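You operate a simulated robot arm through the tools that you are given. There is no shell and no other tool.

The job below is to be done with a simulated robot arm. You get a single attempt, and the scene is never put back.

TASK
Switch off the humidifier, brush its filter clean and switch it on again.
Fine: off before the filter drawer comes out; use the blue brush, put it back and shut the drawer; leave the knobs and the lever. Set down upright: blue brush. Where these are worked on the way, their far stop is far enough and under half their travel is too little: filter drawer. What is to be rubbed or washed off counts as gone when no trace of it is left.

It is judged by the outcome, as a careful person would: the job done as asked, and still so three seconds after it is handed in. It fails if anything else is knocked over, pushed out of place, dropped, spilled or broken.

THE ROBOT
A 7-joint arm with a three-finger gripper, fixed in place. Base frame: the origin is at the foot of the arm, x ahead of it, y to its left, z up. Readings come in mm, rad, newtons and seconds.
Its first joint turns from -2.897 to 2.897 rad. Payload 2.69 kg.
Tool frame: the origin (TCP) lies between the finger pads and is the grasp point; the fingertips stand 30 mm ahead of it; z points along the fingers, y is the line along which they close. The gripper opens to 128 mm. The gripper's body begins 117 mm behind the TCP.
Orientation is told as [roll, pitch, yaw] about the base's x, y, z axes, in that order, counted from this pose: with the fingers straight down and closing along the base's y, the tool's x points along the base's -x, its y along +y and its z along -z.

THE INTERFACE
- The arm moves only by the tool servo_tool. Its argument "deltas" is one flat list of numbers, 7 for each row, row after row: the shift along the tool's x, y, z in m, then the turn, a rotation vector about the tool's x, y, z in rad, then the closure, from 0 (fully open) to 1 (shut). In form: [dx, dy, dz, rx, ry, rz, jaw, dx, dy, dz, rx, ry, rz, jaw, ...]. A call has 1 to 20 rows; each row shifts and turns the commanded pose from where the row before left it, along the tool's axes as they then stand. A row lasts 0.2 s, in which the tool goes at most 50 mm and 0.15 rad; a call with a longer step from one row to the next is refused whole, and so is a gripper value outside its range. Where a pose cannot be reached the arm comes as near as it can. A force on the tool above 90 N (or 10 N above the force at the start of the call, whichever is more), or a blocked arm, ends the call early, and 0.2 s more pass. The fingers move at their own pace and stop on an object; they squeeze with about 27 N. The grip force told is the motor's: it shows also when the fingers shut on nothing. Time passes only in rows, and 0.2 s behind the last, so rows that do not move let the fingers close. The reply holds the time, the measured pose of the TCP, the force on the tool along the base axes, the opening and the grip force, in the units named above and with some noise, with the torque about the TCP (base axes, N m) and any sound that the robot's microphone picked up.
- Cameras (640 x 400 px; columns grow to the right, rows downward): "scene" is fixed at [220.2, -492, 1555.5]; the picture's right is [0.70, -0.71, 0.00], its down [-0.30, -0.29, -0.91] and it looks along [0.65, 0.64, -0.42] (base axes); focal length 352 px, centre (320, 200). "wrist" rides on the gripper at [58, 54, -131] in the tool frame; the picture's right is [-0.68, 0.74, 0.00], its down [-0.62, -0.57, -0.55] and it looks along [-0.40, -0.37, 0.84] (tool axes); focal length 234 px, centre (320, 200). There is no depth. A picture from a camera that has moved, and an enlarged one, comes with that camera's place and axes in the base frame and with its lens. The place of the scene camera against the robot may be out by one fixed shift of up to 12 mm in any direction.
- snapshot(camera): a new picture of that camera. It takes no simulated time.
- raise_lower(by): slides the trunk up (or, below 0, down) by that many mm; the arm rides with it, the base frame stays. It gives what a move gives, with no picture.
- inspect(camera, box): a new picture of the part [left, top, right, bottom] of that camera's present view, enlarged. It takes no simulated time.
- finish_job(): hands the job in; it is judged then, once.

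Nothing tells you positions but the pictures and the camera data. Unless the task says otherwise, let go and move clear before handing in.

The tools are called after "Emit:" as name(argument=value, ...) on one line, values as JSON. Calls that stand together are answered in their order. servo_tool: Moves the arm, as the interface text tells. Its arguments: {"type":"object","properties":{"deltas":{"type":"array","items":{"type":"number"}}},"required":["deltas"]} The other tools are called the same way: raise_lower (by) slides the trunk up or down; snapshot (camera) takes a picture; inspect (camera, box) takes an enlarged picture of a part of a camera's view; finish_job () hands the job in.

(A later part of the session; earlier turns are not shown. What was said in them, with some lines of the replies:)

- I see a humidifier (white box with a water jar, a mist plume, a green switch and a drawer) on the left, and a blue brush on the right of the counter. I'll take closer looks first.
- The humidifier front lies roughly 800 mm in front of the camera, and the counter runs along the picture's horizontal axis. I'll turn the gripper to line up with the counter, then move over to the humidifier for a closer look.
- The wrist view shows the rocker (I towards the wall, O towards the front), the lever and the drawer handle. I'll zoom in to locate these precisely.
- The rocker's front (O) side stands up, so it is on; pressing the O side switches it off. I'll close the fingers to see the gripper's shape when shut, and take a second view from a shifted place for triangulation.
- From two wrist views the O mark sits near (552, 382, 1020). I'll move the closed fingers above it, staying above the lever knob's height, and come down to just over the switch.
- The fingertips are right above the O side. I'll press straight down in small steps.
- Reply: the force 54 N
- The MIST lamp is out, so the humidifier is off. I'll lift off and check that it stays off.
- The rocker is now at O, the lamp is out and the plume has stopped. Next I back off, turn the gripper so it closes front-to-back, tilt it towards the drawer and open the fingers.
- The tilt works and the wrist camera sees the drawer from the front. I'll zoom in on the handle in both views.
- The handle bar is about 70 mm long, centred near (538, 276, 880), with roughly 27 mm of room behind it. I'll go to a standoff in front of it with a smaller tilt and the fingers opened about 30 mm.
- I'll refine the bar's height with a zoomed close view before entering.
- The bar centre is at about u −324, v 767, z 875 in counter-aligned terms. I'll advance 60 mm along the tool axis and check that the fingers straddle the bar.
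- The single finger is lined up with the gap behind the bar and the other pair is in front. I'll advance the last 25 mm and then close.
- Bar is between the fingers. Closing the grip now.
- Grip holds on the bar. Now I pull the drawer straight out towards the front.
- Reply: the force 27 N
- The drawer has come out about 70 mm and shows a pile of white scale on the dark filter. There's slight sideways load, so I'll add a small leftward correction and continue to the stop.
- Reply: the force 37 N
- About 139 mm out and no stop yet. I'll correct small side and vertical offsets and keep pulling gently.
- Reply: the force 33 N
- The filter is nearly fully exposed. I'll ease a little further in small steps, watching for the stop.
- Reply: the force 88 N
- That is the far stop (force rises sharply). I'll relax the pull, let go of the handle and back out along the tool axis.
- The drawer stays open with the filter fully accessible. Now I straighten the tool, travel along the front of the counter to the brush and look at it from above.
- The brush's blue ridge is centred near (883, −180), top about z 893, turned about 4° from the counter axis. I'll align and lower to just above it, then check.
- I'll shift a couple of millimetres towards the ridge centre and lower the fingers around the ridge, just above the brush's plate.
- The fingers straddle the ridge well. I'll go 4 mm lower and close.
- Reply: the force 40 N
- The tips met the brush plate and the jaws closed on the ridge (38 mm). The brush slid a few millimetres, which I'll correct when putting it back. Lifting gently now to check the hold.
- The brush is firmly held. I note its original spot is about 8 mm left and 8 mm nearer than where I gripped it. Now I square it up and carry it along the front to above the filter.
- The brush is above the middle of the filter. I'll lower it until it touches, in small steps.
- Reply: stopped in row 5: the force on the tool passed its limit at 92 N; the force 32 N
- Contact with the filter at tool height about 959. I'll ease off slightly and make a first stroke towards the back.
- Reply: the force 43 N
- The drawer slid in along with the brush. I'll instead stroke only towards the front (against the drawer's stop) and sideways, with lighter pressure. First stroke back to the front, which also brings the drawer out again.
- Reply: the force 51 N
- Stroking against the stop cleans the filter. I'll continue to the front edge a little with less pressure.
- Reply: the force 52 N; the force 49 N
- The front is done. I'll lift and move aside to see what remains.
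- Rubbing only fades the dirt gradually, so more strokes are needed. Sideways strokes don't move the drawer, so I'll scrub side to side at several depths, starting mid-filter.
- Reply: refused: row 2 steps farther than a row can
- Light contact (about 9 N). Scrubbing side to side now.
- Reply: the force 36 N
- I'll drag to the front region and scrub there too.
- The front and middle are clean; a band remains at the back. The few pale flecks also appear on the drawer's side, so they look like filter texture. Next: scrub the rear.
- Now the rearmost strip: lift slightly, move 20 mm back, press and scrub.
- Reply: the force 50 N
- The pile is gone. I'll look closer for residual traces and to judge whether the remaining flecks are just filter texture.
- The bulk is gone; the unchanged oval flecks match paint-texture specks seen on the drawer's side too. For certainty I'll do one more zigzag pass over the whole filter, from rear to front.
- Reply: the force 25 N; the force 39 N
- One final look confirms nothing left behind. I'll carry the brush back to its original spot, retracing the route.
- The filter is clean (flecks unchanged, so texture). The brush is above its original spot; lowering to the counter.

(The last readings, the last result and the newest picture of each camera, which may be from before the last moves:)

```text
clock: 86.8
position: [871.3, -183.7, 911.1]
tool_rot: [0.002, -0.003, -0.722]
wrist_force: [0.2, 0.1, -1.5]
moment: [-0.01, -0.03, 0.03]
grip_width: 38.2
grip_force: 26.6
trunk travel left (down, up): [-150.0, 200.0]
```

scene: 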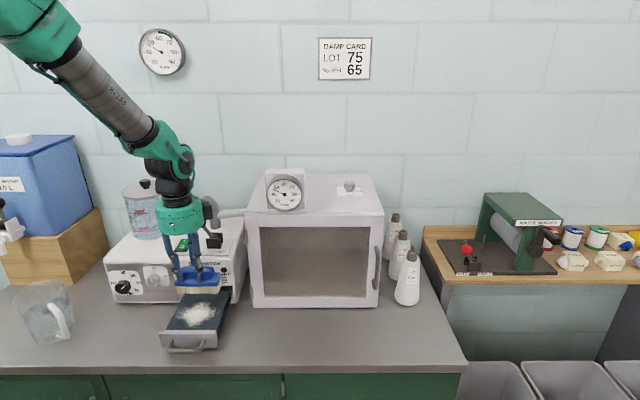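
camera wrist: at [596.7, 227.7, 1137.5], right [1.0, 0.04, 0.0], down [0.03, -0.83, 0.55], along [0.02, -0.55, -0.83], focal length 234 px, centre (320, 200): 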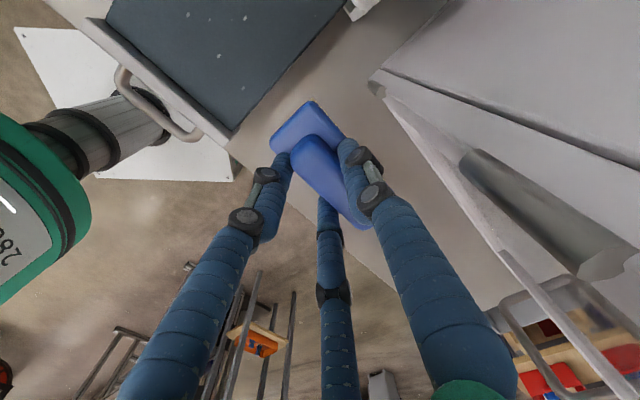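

Emit:
servo_tool(deltas=[0, 0, 0.0008, 0, 0, 0, 1, 0, 0, 0.0007, 0, 0, 0, 1, 0, 0, 0.0005, 0, 0, 0, 1, 0, 0, 0, 0, 0, 0, 1])

```text
clock: 87.8
position: [872.2, -185.2, 909.5]
tool_rot: [0.001, -0.003, -0.721]
wrist_force: [-0.1, -0.5, 1.7]
moment: [0.12, 0.11, 0.01]
grip_width: 38.3
grip_force: 27.0
trunk travel left (down, up): [-150.0, 200.0]
```

It has touched down. Releasing gently and checking before lifting away.

Emit:
servo_tool(deltas=[0, 0, 0.0003, 0, 0, 0, 1, 0, 0, 0, 0, 0, 0, 0.68, 0, 0, 0, 0, 0, 0, 0.62, 0, 0, 0, 0, 0, 0, 0.55, 0, 0, 0, 0, 0, 0, 0.5])

Emit:
servo_tool(deltas=[0, 0, -0.005, 0, 0, 0, 0.5, 0, 0, -0.02, 0, 0, 0, 0.5, 0, 0, -0.04, 0, 0, 0, 0.5, 0, 0, -0.04, 0, 0, 0, 0.5, 0, 0, -0.04, 0, 0, 0, 0.5])

Emit:
inspect(camera="scene", box=[380, 300, 460, 350])

Emit:
snapshot(camera="scene")

```text
clock: 89.0
position: [871.4, -184.9, 908.8]
tool_rot: [0.0, -0.005, -0.722]
wrist_force: [-0.1, -0.2, 1.1]
moment: [-0.04, 0.05, 0.01]
grip_width: 63.9
grip_force: 0.0
trunk travel left (down, up): [-150.0, 200.0]
```

```text
clock: 90.2
position: [871.7, -185.7, 1052.5]
tool_rot: [0.003, -0.004, -0.721]
wrist_force: [-0.2, -0.1, -0.2]
moment: [0.01, -0.04, -0.01]
grip_width: 64.0
grip_force: 0.0
trunk travel left (down, up): [-150.0, 200.0]
```

```text
8.00 times, centred on (420, 325) of scene
camera zoom: at [220.2, -492.0, 1555.5], right [0.7, -0.71, 0.0], down [-0.3, -0.29, -0.91], along [0.65, 0.64, -0.42], focal length 2815 px, centre (-480, -800)
```

zoom: 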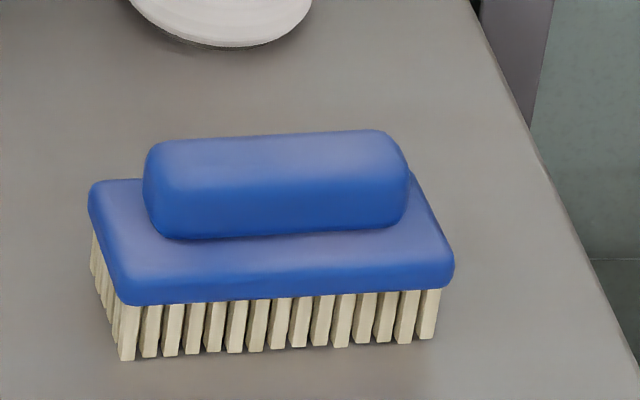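

```text
taken
```

scene: 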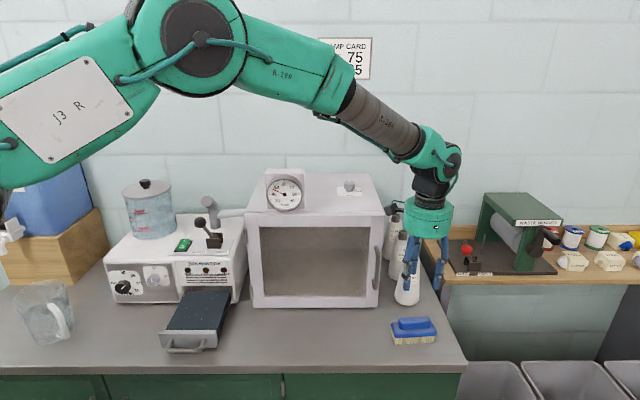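

The brush stands upright at its original place. Next I go back to the drawer handle, tilt the tool as before and regrip to push it shut.

Emit:
servo_tool(deltas=[0, -0.01, 0, 0, 0, 0.07, 0.77, 0.0433, -0.0096, 0, 0, 0, 0, 0.77, 0.0433, -0.0096, 0, 0, 0, 0, 0.77, 0.0433, -0.0096, 0, 0, 0, 0, 0.77, 0.0433, -0.0096, 0, 0, 0, 0, 0.77, 0.0433, -0.0096, 0, 0, 0, 0, 0.77, 0.0433, -0.0096, 0, 0, 0, 0, 0.77, 0.0433, -0.0096, 0, 0, 0, 0, 0.77, 0.0433, -0.0096, 0, 0, 0, 0, 0.77, 0.0433, -0.0096, 0, 0, 0, 0, 0.77, 0.0433, -0.0096, 0, 0, 0, 0, 0.77, 0.0433, -0.0096, 0, 0, 0, 0, 0.77, 0.0433, -0.0096, 0, 0, 0, 0, 0.77, 0.0433, -0.0096, 0, 0, 0, 0, 0.77, 0, 0, 0, -0.15, 0, 0, 0.77, 0, 0, 0, -0.15, 0, 0, 0.77, 0, 0, 0, -0.15, 0, 0, 0.77, 0, 0, 0, 0, 0, 0, 0.77])

Emit:
snapshot(camera="wrist")

```text
clock: 94.0
position: [379.1, 120.9, 1051.7]
tool_rot: [0.451, -0.002, -0.792]
wrist_force: [-0.7, 0.0, -0.2]
moment: [0.03, -0.02, 0.02]
grip_width: 29.5
grip_force: 0.1
trunk travel left (down, up): [-150.0, 200.0]
```

```text
taken
camera wrist: at [332.6, 157.6, 1192.5], right [0.95, -0.02, 0.32], down [-0.1, -0.96, 0.25], along [0.31, -0.27, -0.91], focal length 234 px, centre (320, 200)
```

wrist: 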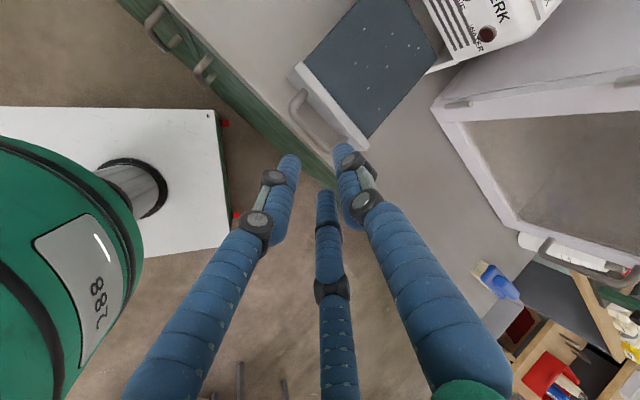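

Emit:
servo_tool(deltas=[-0.0007, -0.0123, 0.0377, 0, 0, 0, 0.77, -0.0007, -0.0124, 0.0377, 0, 0, 0, 0.77, 0, 0, 0.03, 0, 0, 0, 0.77, 0, 0, 0.03, 0, 0, 0, 0.77, 0, 0, 0, 0, 0, 0, 0.77])

Emit:
inspect(camera="wrist", box=[250, 80, 410, 240])

Emit:
inspect(camera="scene", box=[140, 270, 260, 370])

```text
clock: 95.2
position: [410.1, 145.3, 919.2]
tool_rot: [0.449, -0.002, -0.794]
wrist_force: [0.2, 0.4, -0.8]
moment: [-0.03, 0.04, 0.02]
grip_width: 29.7
grip_force: 0.0
trunk travel left (down, up): [-150.0, 200.0]
```

```text
2.50 times, centred on (330, 160) of wrist
camera zoom: at [362.5, 180.9, 1059.3], right [0.95, -0.01, 0.32], down [-0.1, -0.96, 0.25], along [0.31, -0.27, -0.91], focal length 585 px, centre (295, 300)
```

zoom: 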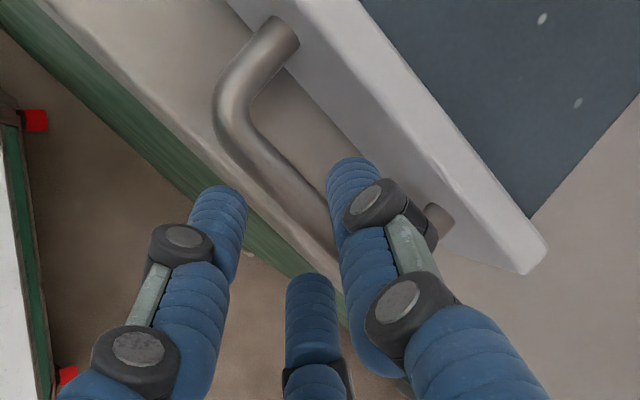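

```text
4.00 times, centred on (200, 320) of scene
camera zoom: at [220.2, -492.0, 1555.5], right [0.7, -0.71, 0.0], down [-0.3, -0.29, -0.91], along [0.65, 0.64, -0.42], focal length 1408 px, centre (800, -280)
```

zoom: 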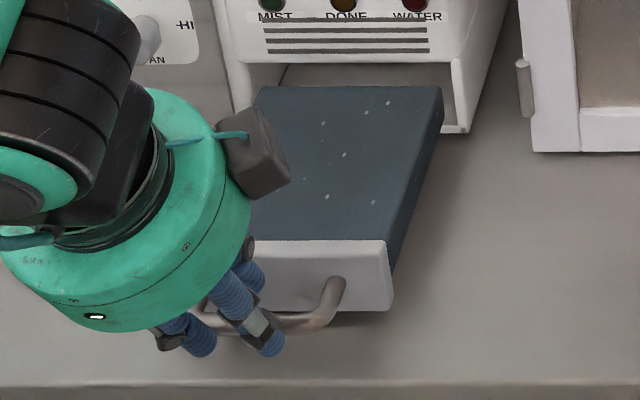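

Emit:
servo_tool(deltas=[0.002, -0.002, 0.01, 0, 0, 0, 0.77, 0, -0.001, 0.01, 0, 0, 0, 0.77, 0, 0, 0.009, 0, 0, 0, 0.77, 0, 0, 0, 0, 0, 0, 0.85, 0, 0, 0, 0, 0, 0, 1, 0, 0, 0, 0, 0, 0, 1, 0, 0, 0, 0, 0, 0, 1])

Emit:
inspect(camera="wrist", box=[250, 80, 410, 240])

```text
clock: 96.8
position: [416.3, 154.4, 892.9]
tool_rot: [0.453, -0.005, -0.794]
wrist_force: [14.9, 21.2, 12.4]
moment: [0.42, -0.19, 0.27]
grip_width: 19.6
grip_force: 44.5
trunk travel left (down, up): [-150.0, 200.0]
```

```text
2.50 times, centred on (330, 160) of wrist
camera zoom: at [368.8, 190.6, 1032.4], right [0.95, -0.01, 0.32], down [-0.1, -0.96, 0.25], along [0.31, -0.27, -0.91], focal length 585 px, centre (295, 300)
```

zoom: 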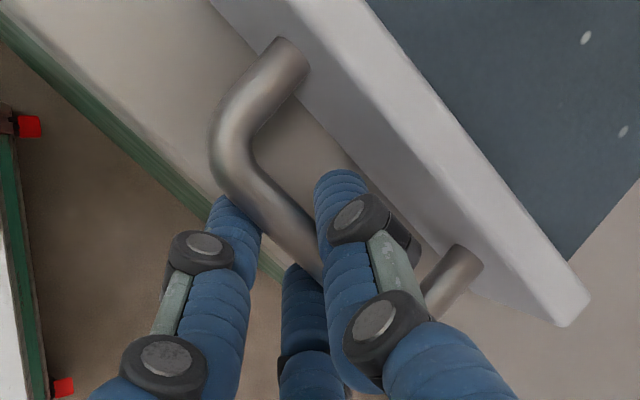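

Regripped. Pushing the drawer in.

Emit:
servo_tool(deltas=[0, 0.009, 0.00435, 0, 0, 0, 1, 0, 0.0135, 0.0065, 0, 0, 0, 1, 0, 0.0135, 0.0065, 0, 0, 0, 1, 0, 0.0135, 0.0065, 0, 0, 0, 1, 0, 0.0135, 0.0065, 0, 0, 0, 1, 0, 0, 0, 0, 0, 0, 1])

```text
clock: 98.2
position: [464.8, 202.7, 891.9]
tool_rot: [0.45, -0.003, -0.792]
wrist_force: [-10.7, 11.7, 30.0]
moment: [0.47, 0.05, 0.45]
grip_width: 19.6
grip_force: 44.7
trunk travel left (down, up): [-150.0, 200.0]
```

Emit:
servo_tool(deltas=[0.0005, 0.0094, 0.0035, 0, 0, 0, 1, 0, 0.0135, 0.0065, 0, 0, 0, 1, 0, 0.0135, 0.0065, 0, 0, 0, 1, 0, 0.0135, 0.0065, 0, 0, 0, 1, 0, 0, 0, 0, 0, 0, 1])

Emit:
inspect(camera="scene", box=[140, 240, 260, 340])

```text
clock: 99.4
position: [502.6, 240.0, 891.6]
tool_rot: [0.449, -0.004, -0.794]
wrist_force: [-3.2, 3.0, -1.1]
moment: [-0.02, -0.08, 0.28]
grip_width: 19.9
grip_force: 44.5
trunk travel left (down, up): [-150.0, 200.0]
```

```text
4.00 times, centred on (200, 290) of scene
camera zoom: at [220.2, -492.0, 1555.5], right [0.7, -0.71, 0.0], down [-0.3, -0.29, -0.91], along [0.65, 0.64, -0.42], focal length 1408 px, centre (800, -160)
```

zoom: 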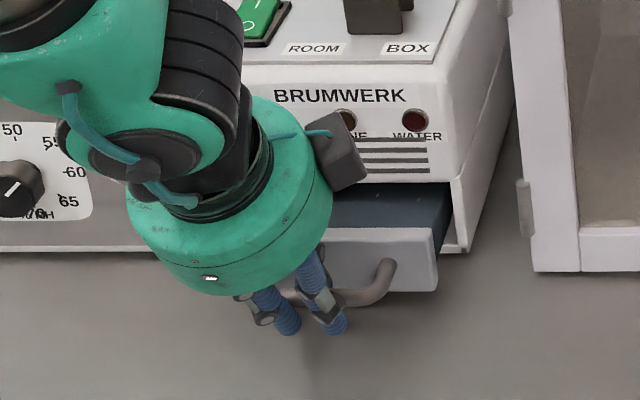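

Emit:
servo_tool(deltas=[0, 0.009, 0.00435, 0, 0, 0, 1, 0, 0.009, 0.00435, 0, 0, 0, 1, 0, 0.009, 0.00435, 0, 0, 0, 1, 0, 0.0045, 0.0022, 0, 0, 0, 1, 0, 0.0027, 0.0013, 0, 0, 0, 1, 0, 0, 0, 0, 0, 0, 1])

Emit:
inspect(camera="wrist", box=[250, 60, 450, 240])

```text
clock: 100.8
position: [529.1, 268.3, 893.0]
tool_rot: [0.447, -0.004, -0.793]
wrist_force: [1.6, -17.4, -13.3]
moment: [-0.61, -0.2, 0.09]
grip_width: 19.2
grip_force: 44.3
trunk travel left (down, up): [-150.0, 200.0]
```

```text
2.22 times, centred on (350, 150) of wrist
camera zoom: at [482.7, 304.1, 1032.4], right [0.95, -0.02, 0.32], down [-0.1, -0.96, 0.25], along [0.31, -0.27, -0.91], focal length 520 px, centre (253, 311)
```

zoom: 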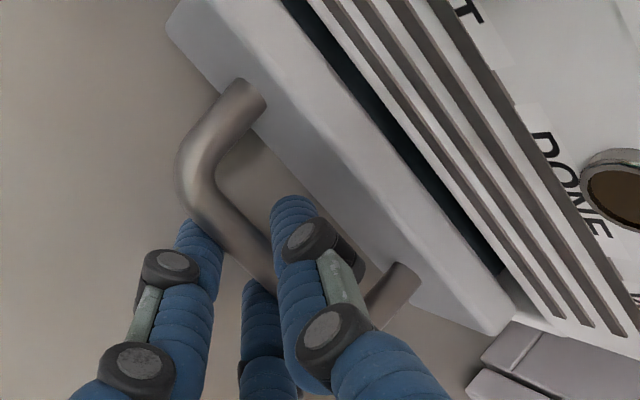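

Emit:
servo_tool(deltas=[0, 0.0031, 0.0006, 0, 0, 0, 1, 0, 0.0027, 0.0013, 0, 0, 0, 1, 0, 0, 0, 0, 0, 0, 1])

Emit:
inspect(camera="wrist", box=[250, 60, 450, 240])

```text
clock: 101.6
position: [530.0, 267.5, 892.5]
tool_rot: [0.445, 0.0, -0.793]
wrist_force: [-20.6, -34.3, 30.2]
moment: [-0.89, -0.65, -0.04]
grip_width: 19.5
grip_force: 44.4
trunk travel left (down, up): [-150.0, 200.0]
stopped in row 3: the force on the tool passed its limit at 91 N (the readings are from after the stop); the commanded pose is now the measured one
```

```text
2.22 times, centred on (350, 150) of wrist
camera zoom: at [483.2, 304.6, 1032.2], right [0.95, -0.02, 0.32], down [-0.1, -0.96, 0.25], along [0.3, -0.27, -0.91], focal length 520 px, centre (253, 311)
```

zoom: 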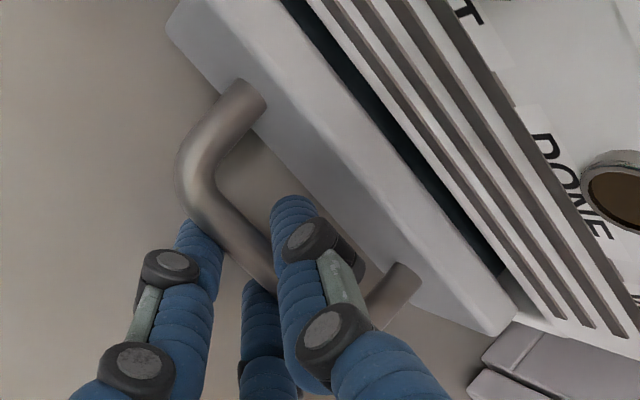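

The drawer is against its closed stop. I'll release and back out along the tool axis.

Emit:
servo_tool(deltas=[0, 0, 0, 0, 0, 0, 0.9, 0, 0, 0, 0, 0, 0, 0.78, 0, 0, 0, 0, 0, 0, 0.77, 0, 0, -0.01, 0, 0, 0, 0.77, 0, 0, -0.02, 0, 0, 0, 0.77, 0, 0, -0.04, 0, 0, 0, 0.77, 0, -0.01, -0.045, 0, 0, 0, 0.77, 0, -0.01, -0.045, 0, 0, 0, 0.77, 0, -0.01, -0.045, 0, 0, 0, 1])

Emit:
snapshot(camera="scene")

Emit:
inspect(camera="wrist", box=[250, 0, 490, 160])

```text
clock: 103.6
position: [449.5, 188.2, 1062.6]
tool_rot: [0.444, -0.002, -0.794]
wrist_force: [-0.1, 1.0, 0.0]
moment: [0.0, -0.01, 0.01]
grip_width: 2.3
grip_force: 27.5
trunk travel left (down, up): [-150.0, 200.0]
```

```text
taken
```

scene: 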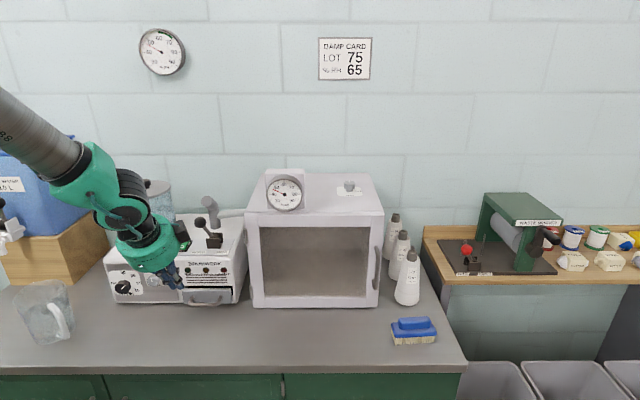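

```text
2.50 times, centred on (370, 80) of wrist
camera zoom: at [403.1, 224.6, 1201.9], right [0.95, -0.02, 0.32], down [-0.1, -0.96, 0.25], along [0.3, -0.27, -0.91], focal length 585 px, centre (195, 500)
```

zoom: 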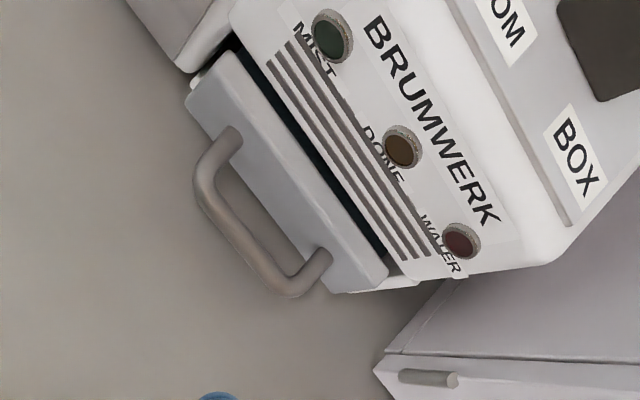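

The drawer is shut with its handle as at the start. Now back to the switch: straighten, rise, turn to the earlier orientation and move over the rocker's I side.

Emit:
servo_tool(deltas=[0, 0, 0, 0.148, 0, 0, 1, 0, 0, 0, 0.148, 0, 0, 1, 0, 0, 0, 0.148, 0, 0, 1, 0, 0, -0.045, 0, 0, 0, 1, 0, 0, -0.045, 0, 0, 0, 1, 0, 0, 0, 0, 0, -0.1428, 1, 0, 0, 0, 0, 0, -0.1428, 1, 0, 0, 0, 0, 0, -0.1428, 1, 0, 0, 0, 0, 0, -0.1428, 1, 0, 0, 0, 0, 0, -0.1428, 1, 0, 0, 0, 0, 0, -0.1428, 1, 0, 0, 0, 0, 0, -0.1428, 1, 0, 0, 0, 0, 0, -0.1428, 1, 0, 0, 0, 0, 0, -0.1428, 1, 0, 0, 0, 0, 0, -0.1428, 1, 0, 0, 0, 0, 0, -0.1428, 1, 0, 0.0335, 0, 0, 0, 0, 1, 0, 0.0335, 0, 0, 0, 0, 1, 0, 0, 0, 0, 0, 0, 1])

Emit:
snapshot(camera="scene")

```text
clock: 107.6
position: [402.3, 237.1, 1152.9]
tool_rot: [-0.004, 0.001, 0.777]
wrist_force: [-0.2, 0.4, -0.1]
moment: [-0.03, -0.05, 0.0]
grip_width: 2.1
grip_force: 27.4
trunk travel left (down, up): [-150.0, 200.0]
```

```text
taken
```

scene: 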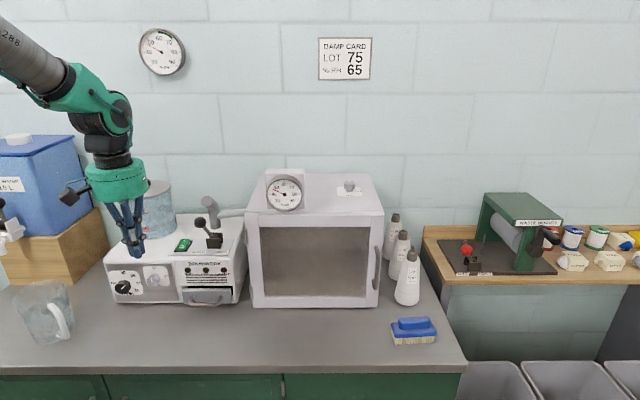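

Emit:
servo_tool(deltas=[-0.0465, 0, 0, 0, 0, 0, 1, -0.0465, 0, 0, 0, 0, 0, 1, -0.0465, 0, 0, 0, 0, 0, 1, -0.0465, 0, 0, 0, 0, 0, 1, -0.0467, 0, 0, 0, 0, 0, 1, 0, 0, 0.03, 0, 0, 0, 1, 0, 0, 0.03, 0, 0, 0, 1, 0, 0, 0.025, 0, 0, 0, 1, 0, 0, 0, 0, 0, 0, 1])

Emit:
inspect(camera="scene", box=[145, 190, 225, 260])

Emit:
snapshot(camera="wrist")

```text
clock: 109.6
position: [566.2, 403.0, 1066.2]
tool_rot: [-0.002, -0.003, 0.776]
wrist_force: [0.6, 0.4, -0.5]
moment: [-0.02, 0.02, -0.02]
grip_width: 2.2
grip_force: 27.0
trunk travel left (down, up): [-150.0, 200.0]
```

```text
5.71 times, centred on (185, 225) of scene
camera zoom: at [220.2, -492.0, 1555.5], right [0.7, -0.71, 0.0], down [-0.3, -0.29, -0.91], along [0.65, 0.64, -0.42], focal length 2011 px, centre (1091, 57)
```

zoom: 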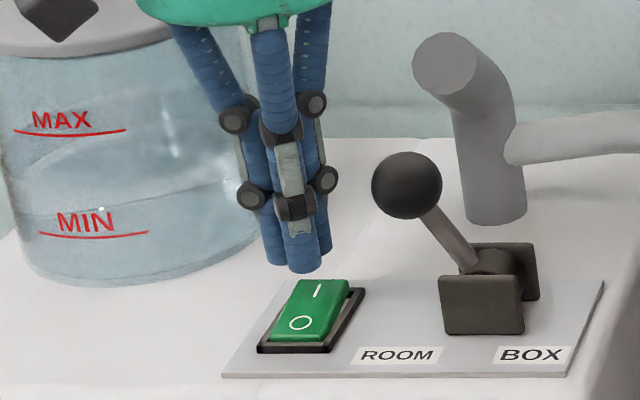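

```text
taken
camera wrist: at [486.9, 399.4, 1197.0], right [-0.03, 1.0, 0.0], down [0.83, 0.03, 0.55], along [0.55, 0.02, -0.84], focal length 234 px, centre (320, 200)
```

wrist: 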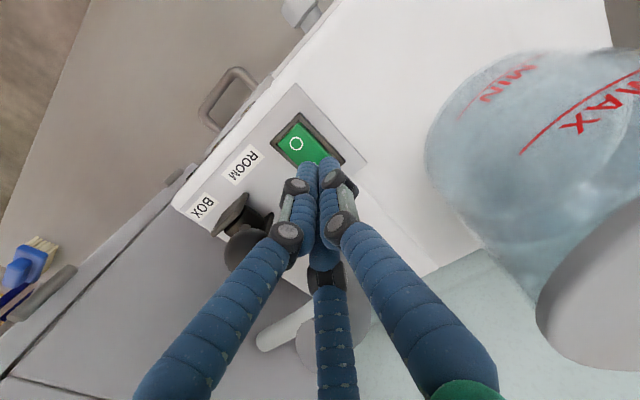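

The tip sits just behind the pivot; I'll shift 3 mm further back and 3 mm right, then press the I side down.

Emit:
servo_tool(deltas=[-0.003, -0.003, 0.005, 0, 0, 0, 1, 0, 0, 0.005, 0, 0, 0, 1, 0, 0, 0.004, 0, 0, 0, 1, 0, 0, 0.002, 0, 0, 0, 1, 0, 0, 0.002, 0, 0, 0, 1])

Emit:
inspect(camera="scene", box=[145, 210, 245, 280])

```text
clock: 110.8
position: [571.4, 401.1, 1050.3]
tool_rot: [-0.002, 0.001, 0.778]
wrist_force: [-0.4, -0.6, 0.1]
moment: [0.01, 0.0, 0.0]
grip_width: 2.3
grip_force: 27.5
trunk travel left (down, up): [-150.0, 200.0]
```

```text
5.71 times, centred on (195, 245) of scene
camera zoom: at [220.2, -492.0, 1555.5], right [0.7, -0.71, 0.0], down [-0.3, -0.29, -0.91], along [0.65, 0.64, -0.42], focal length 2011 px, centre (1034, -57)
```

zoom: 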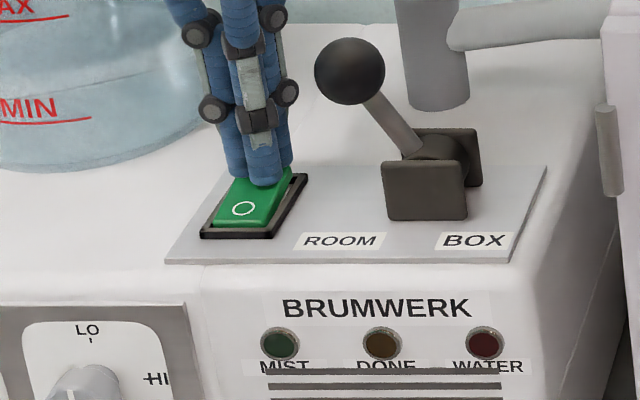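

Emit:
servo_tool(deltas=[0, 0, 0.002, 0, 0, 0, 1, 0, 0, 0.002, 0, 0, 0, 1, 0, 0, 0.002, 0, 0, 0, 1])

Emit:
inspect(camera="scene", box=[145, 210, 245, 280])

```text
clock: 111.6
position: [572.6, 400.5, 1047.1]
tool_rot: [-0.004, -0.004, 0.776]
wrist_force: [-2.9, 0.5, 25.6]
moment: [-0.38, 0.28, 0.0]
grip_width: 2.1
grip_force: 26.7
trunk travel left (down, up): [-150.0, 200.0]
```

```text
5.71 times, centred on (195, 245) of scene
camera zoom: at [220.2, -492.0, 1555.5], right [0.7, -0.71, 0.0], down [-0.3, -0.29, -0.91], along [0.65, 0.64, -0.42], focal length 2011 px, centre (1034, -57)
```

zoom: 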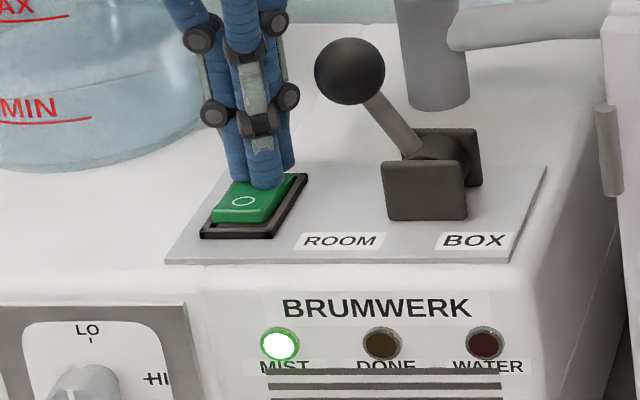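

The MIST lamp is lit again. I'll lift straight up, move clear and check everything.

Emit:
servo_tool(deltas=[0, 0, -0.02, 0, 0, 0, 1, 0, 0, -0.04, 0, 0, 0, 1, 0, 0, -0.045, 0, 0, 0, 1, 0.045, 0, 0, 0, 0, 0, 1, 0.045, 0, 0, 0, 0, 0, 1, 0.045, 0, 0, 0, 0, 0, 1, 0.045, 0, 0, 0, 0, 0, 1, 0.04, 0.02, 0, 0, 0, 0, 1, 0, 0, -0.04, 0, 0, 0, 1])

Emit:
snapshot(camera="scene")

Emit:
inspect(camera="scene", box=[95, 190, 255, 320])

Emit:
inspect(camera="scene", box=[370, 230, 470, 350])

```text
clock: 113.6
position: [400.9, 261.2, 1188.4]
tool_rot: [-0.002, -0.002, 0.776]
wrist_force: [-0.3, -0.3, 0.3]
moment: [0.0, -0.04, -0.01]
grip_width: 2.4
grip_force: 26.8
trunk travel left (down, up): [-150.0, 200.0]
```

```text
taken
```

scene: 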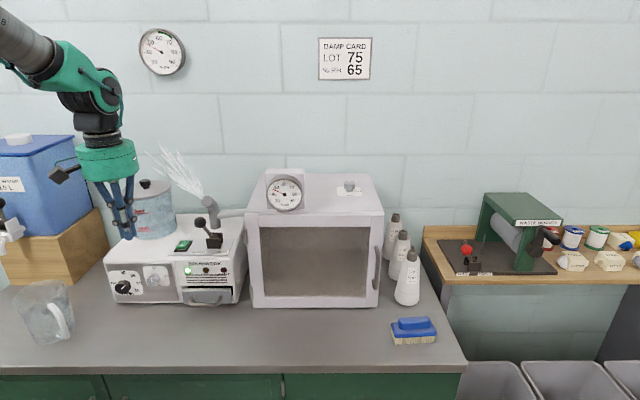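

```text
3.08 times, centred on (175, 255) of scene
camera zoom: at [220.2, -492.0, 1555.5], right [0.7, -0.71, 0.0], down [-0.3, -0.29, -0.91], along [0.65, 0.64, -0.42], focal length 1083 px, centre (766, 31)
```

zoom: 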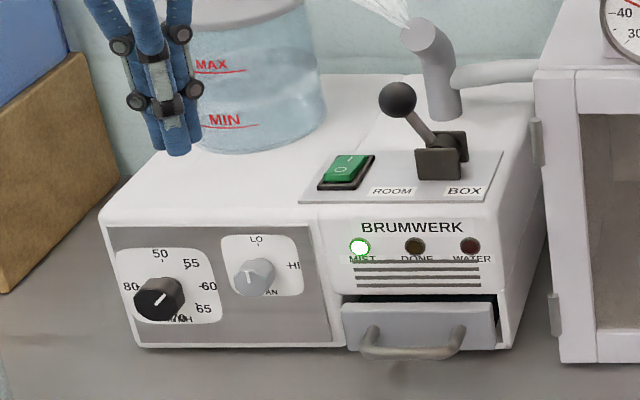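

```text
3.33 times, centred on (420, 290) of scene
camera zoom: at [220.2, -492.0, 1555.5], right [0.7, -0.71, 0.0], down [-0.3, -0.29, -0.91], along [0.65, 0.64, -0.42], focal length 1173 px, centre (-13, -100)
```

zoom: 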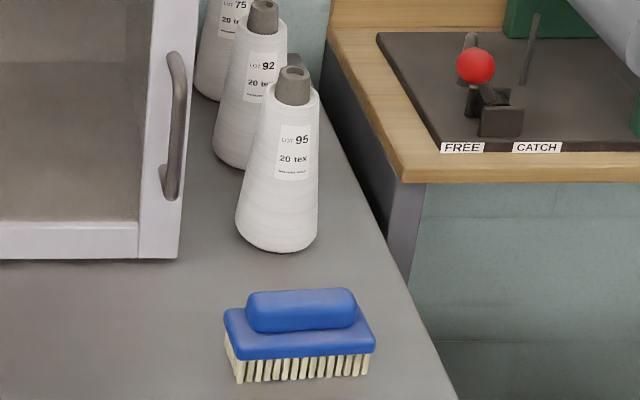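

Mist is running, the brush stands in place, and the knobs and lever look untouched. One last check that the drawer is as closed as at the start.

Emit:
inspect(camera="scene", box=[175, 275, 245, 315])

```text
9.14 times, centred on (210, 295) of scene
camera zoom: at [220.2, -492.0, 1555.5], right [0.7, -0.71, 0.0], down [-0.3, -0.29, -0.91], along [0.65, 0.64, -0.42], focal length 3218 px, centre (1326, -669)
```

zoom: 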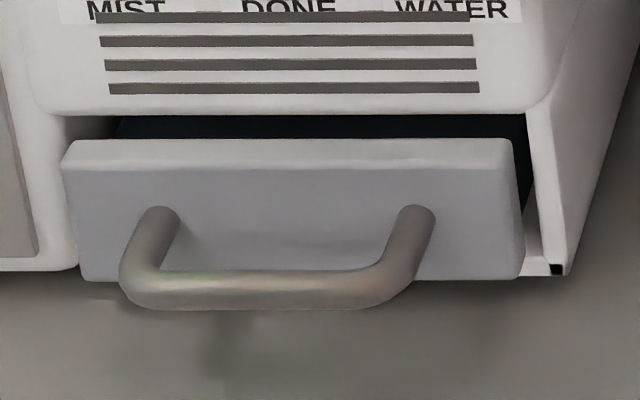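

The drawer sits exactly as it did at the start, now with a clean filter inside. The humidifier is on, the brush is back, and the arm is clear. Handing in.

Emit:
finish_job()

```text
The job is handed in.
```

I switched the humidifier off, brushed its filter clean and switched it back on; the job is handed in.

- **Switch:** I pressed the rocker to O before touching the drawer, and the MIST lamp and plume went out. Pressing I at the end brought both back.
- **Filter:** I pulled the drawer to its far stop and scrubbed until the white scale was gone. A few pale flecks remain. They did not change under repeated brushing, and one shows on the side of the filter block too, so I took them to be part of its texture.
- **Drawer:** I pushed it in until it stopped, and it sits where it did at the start.
- **Brush:** It is upright within a few millimetres of its original spot.
- **Contact:** While I scrubbed the rear strip, the brush pressed against the humidifier's front with about 45 N. I saw no shift in the pictures afterwards.

I did not touch the knobs or the lever, and they look unchanged.
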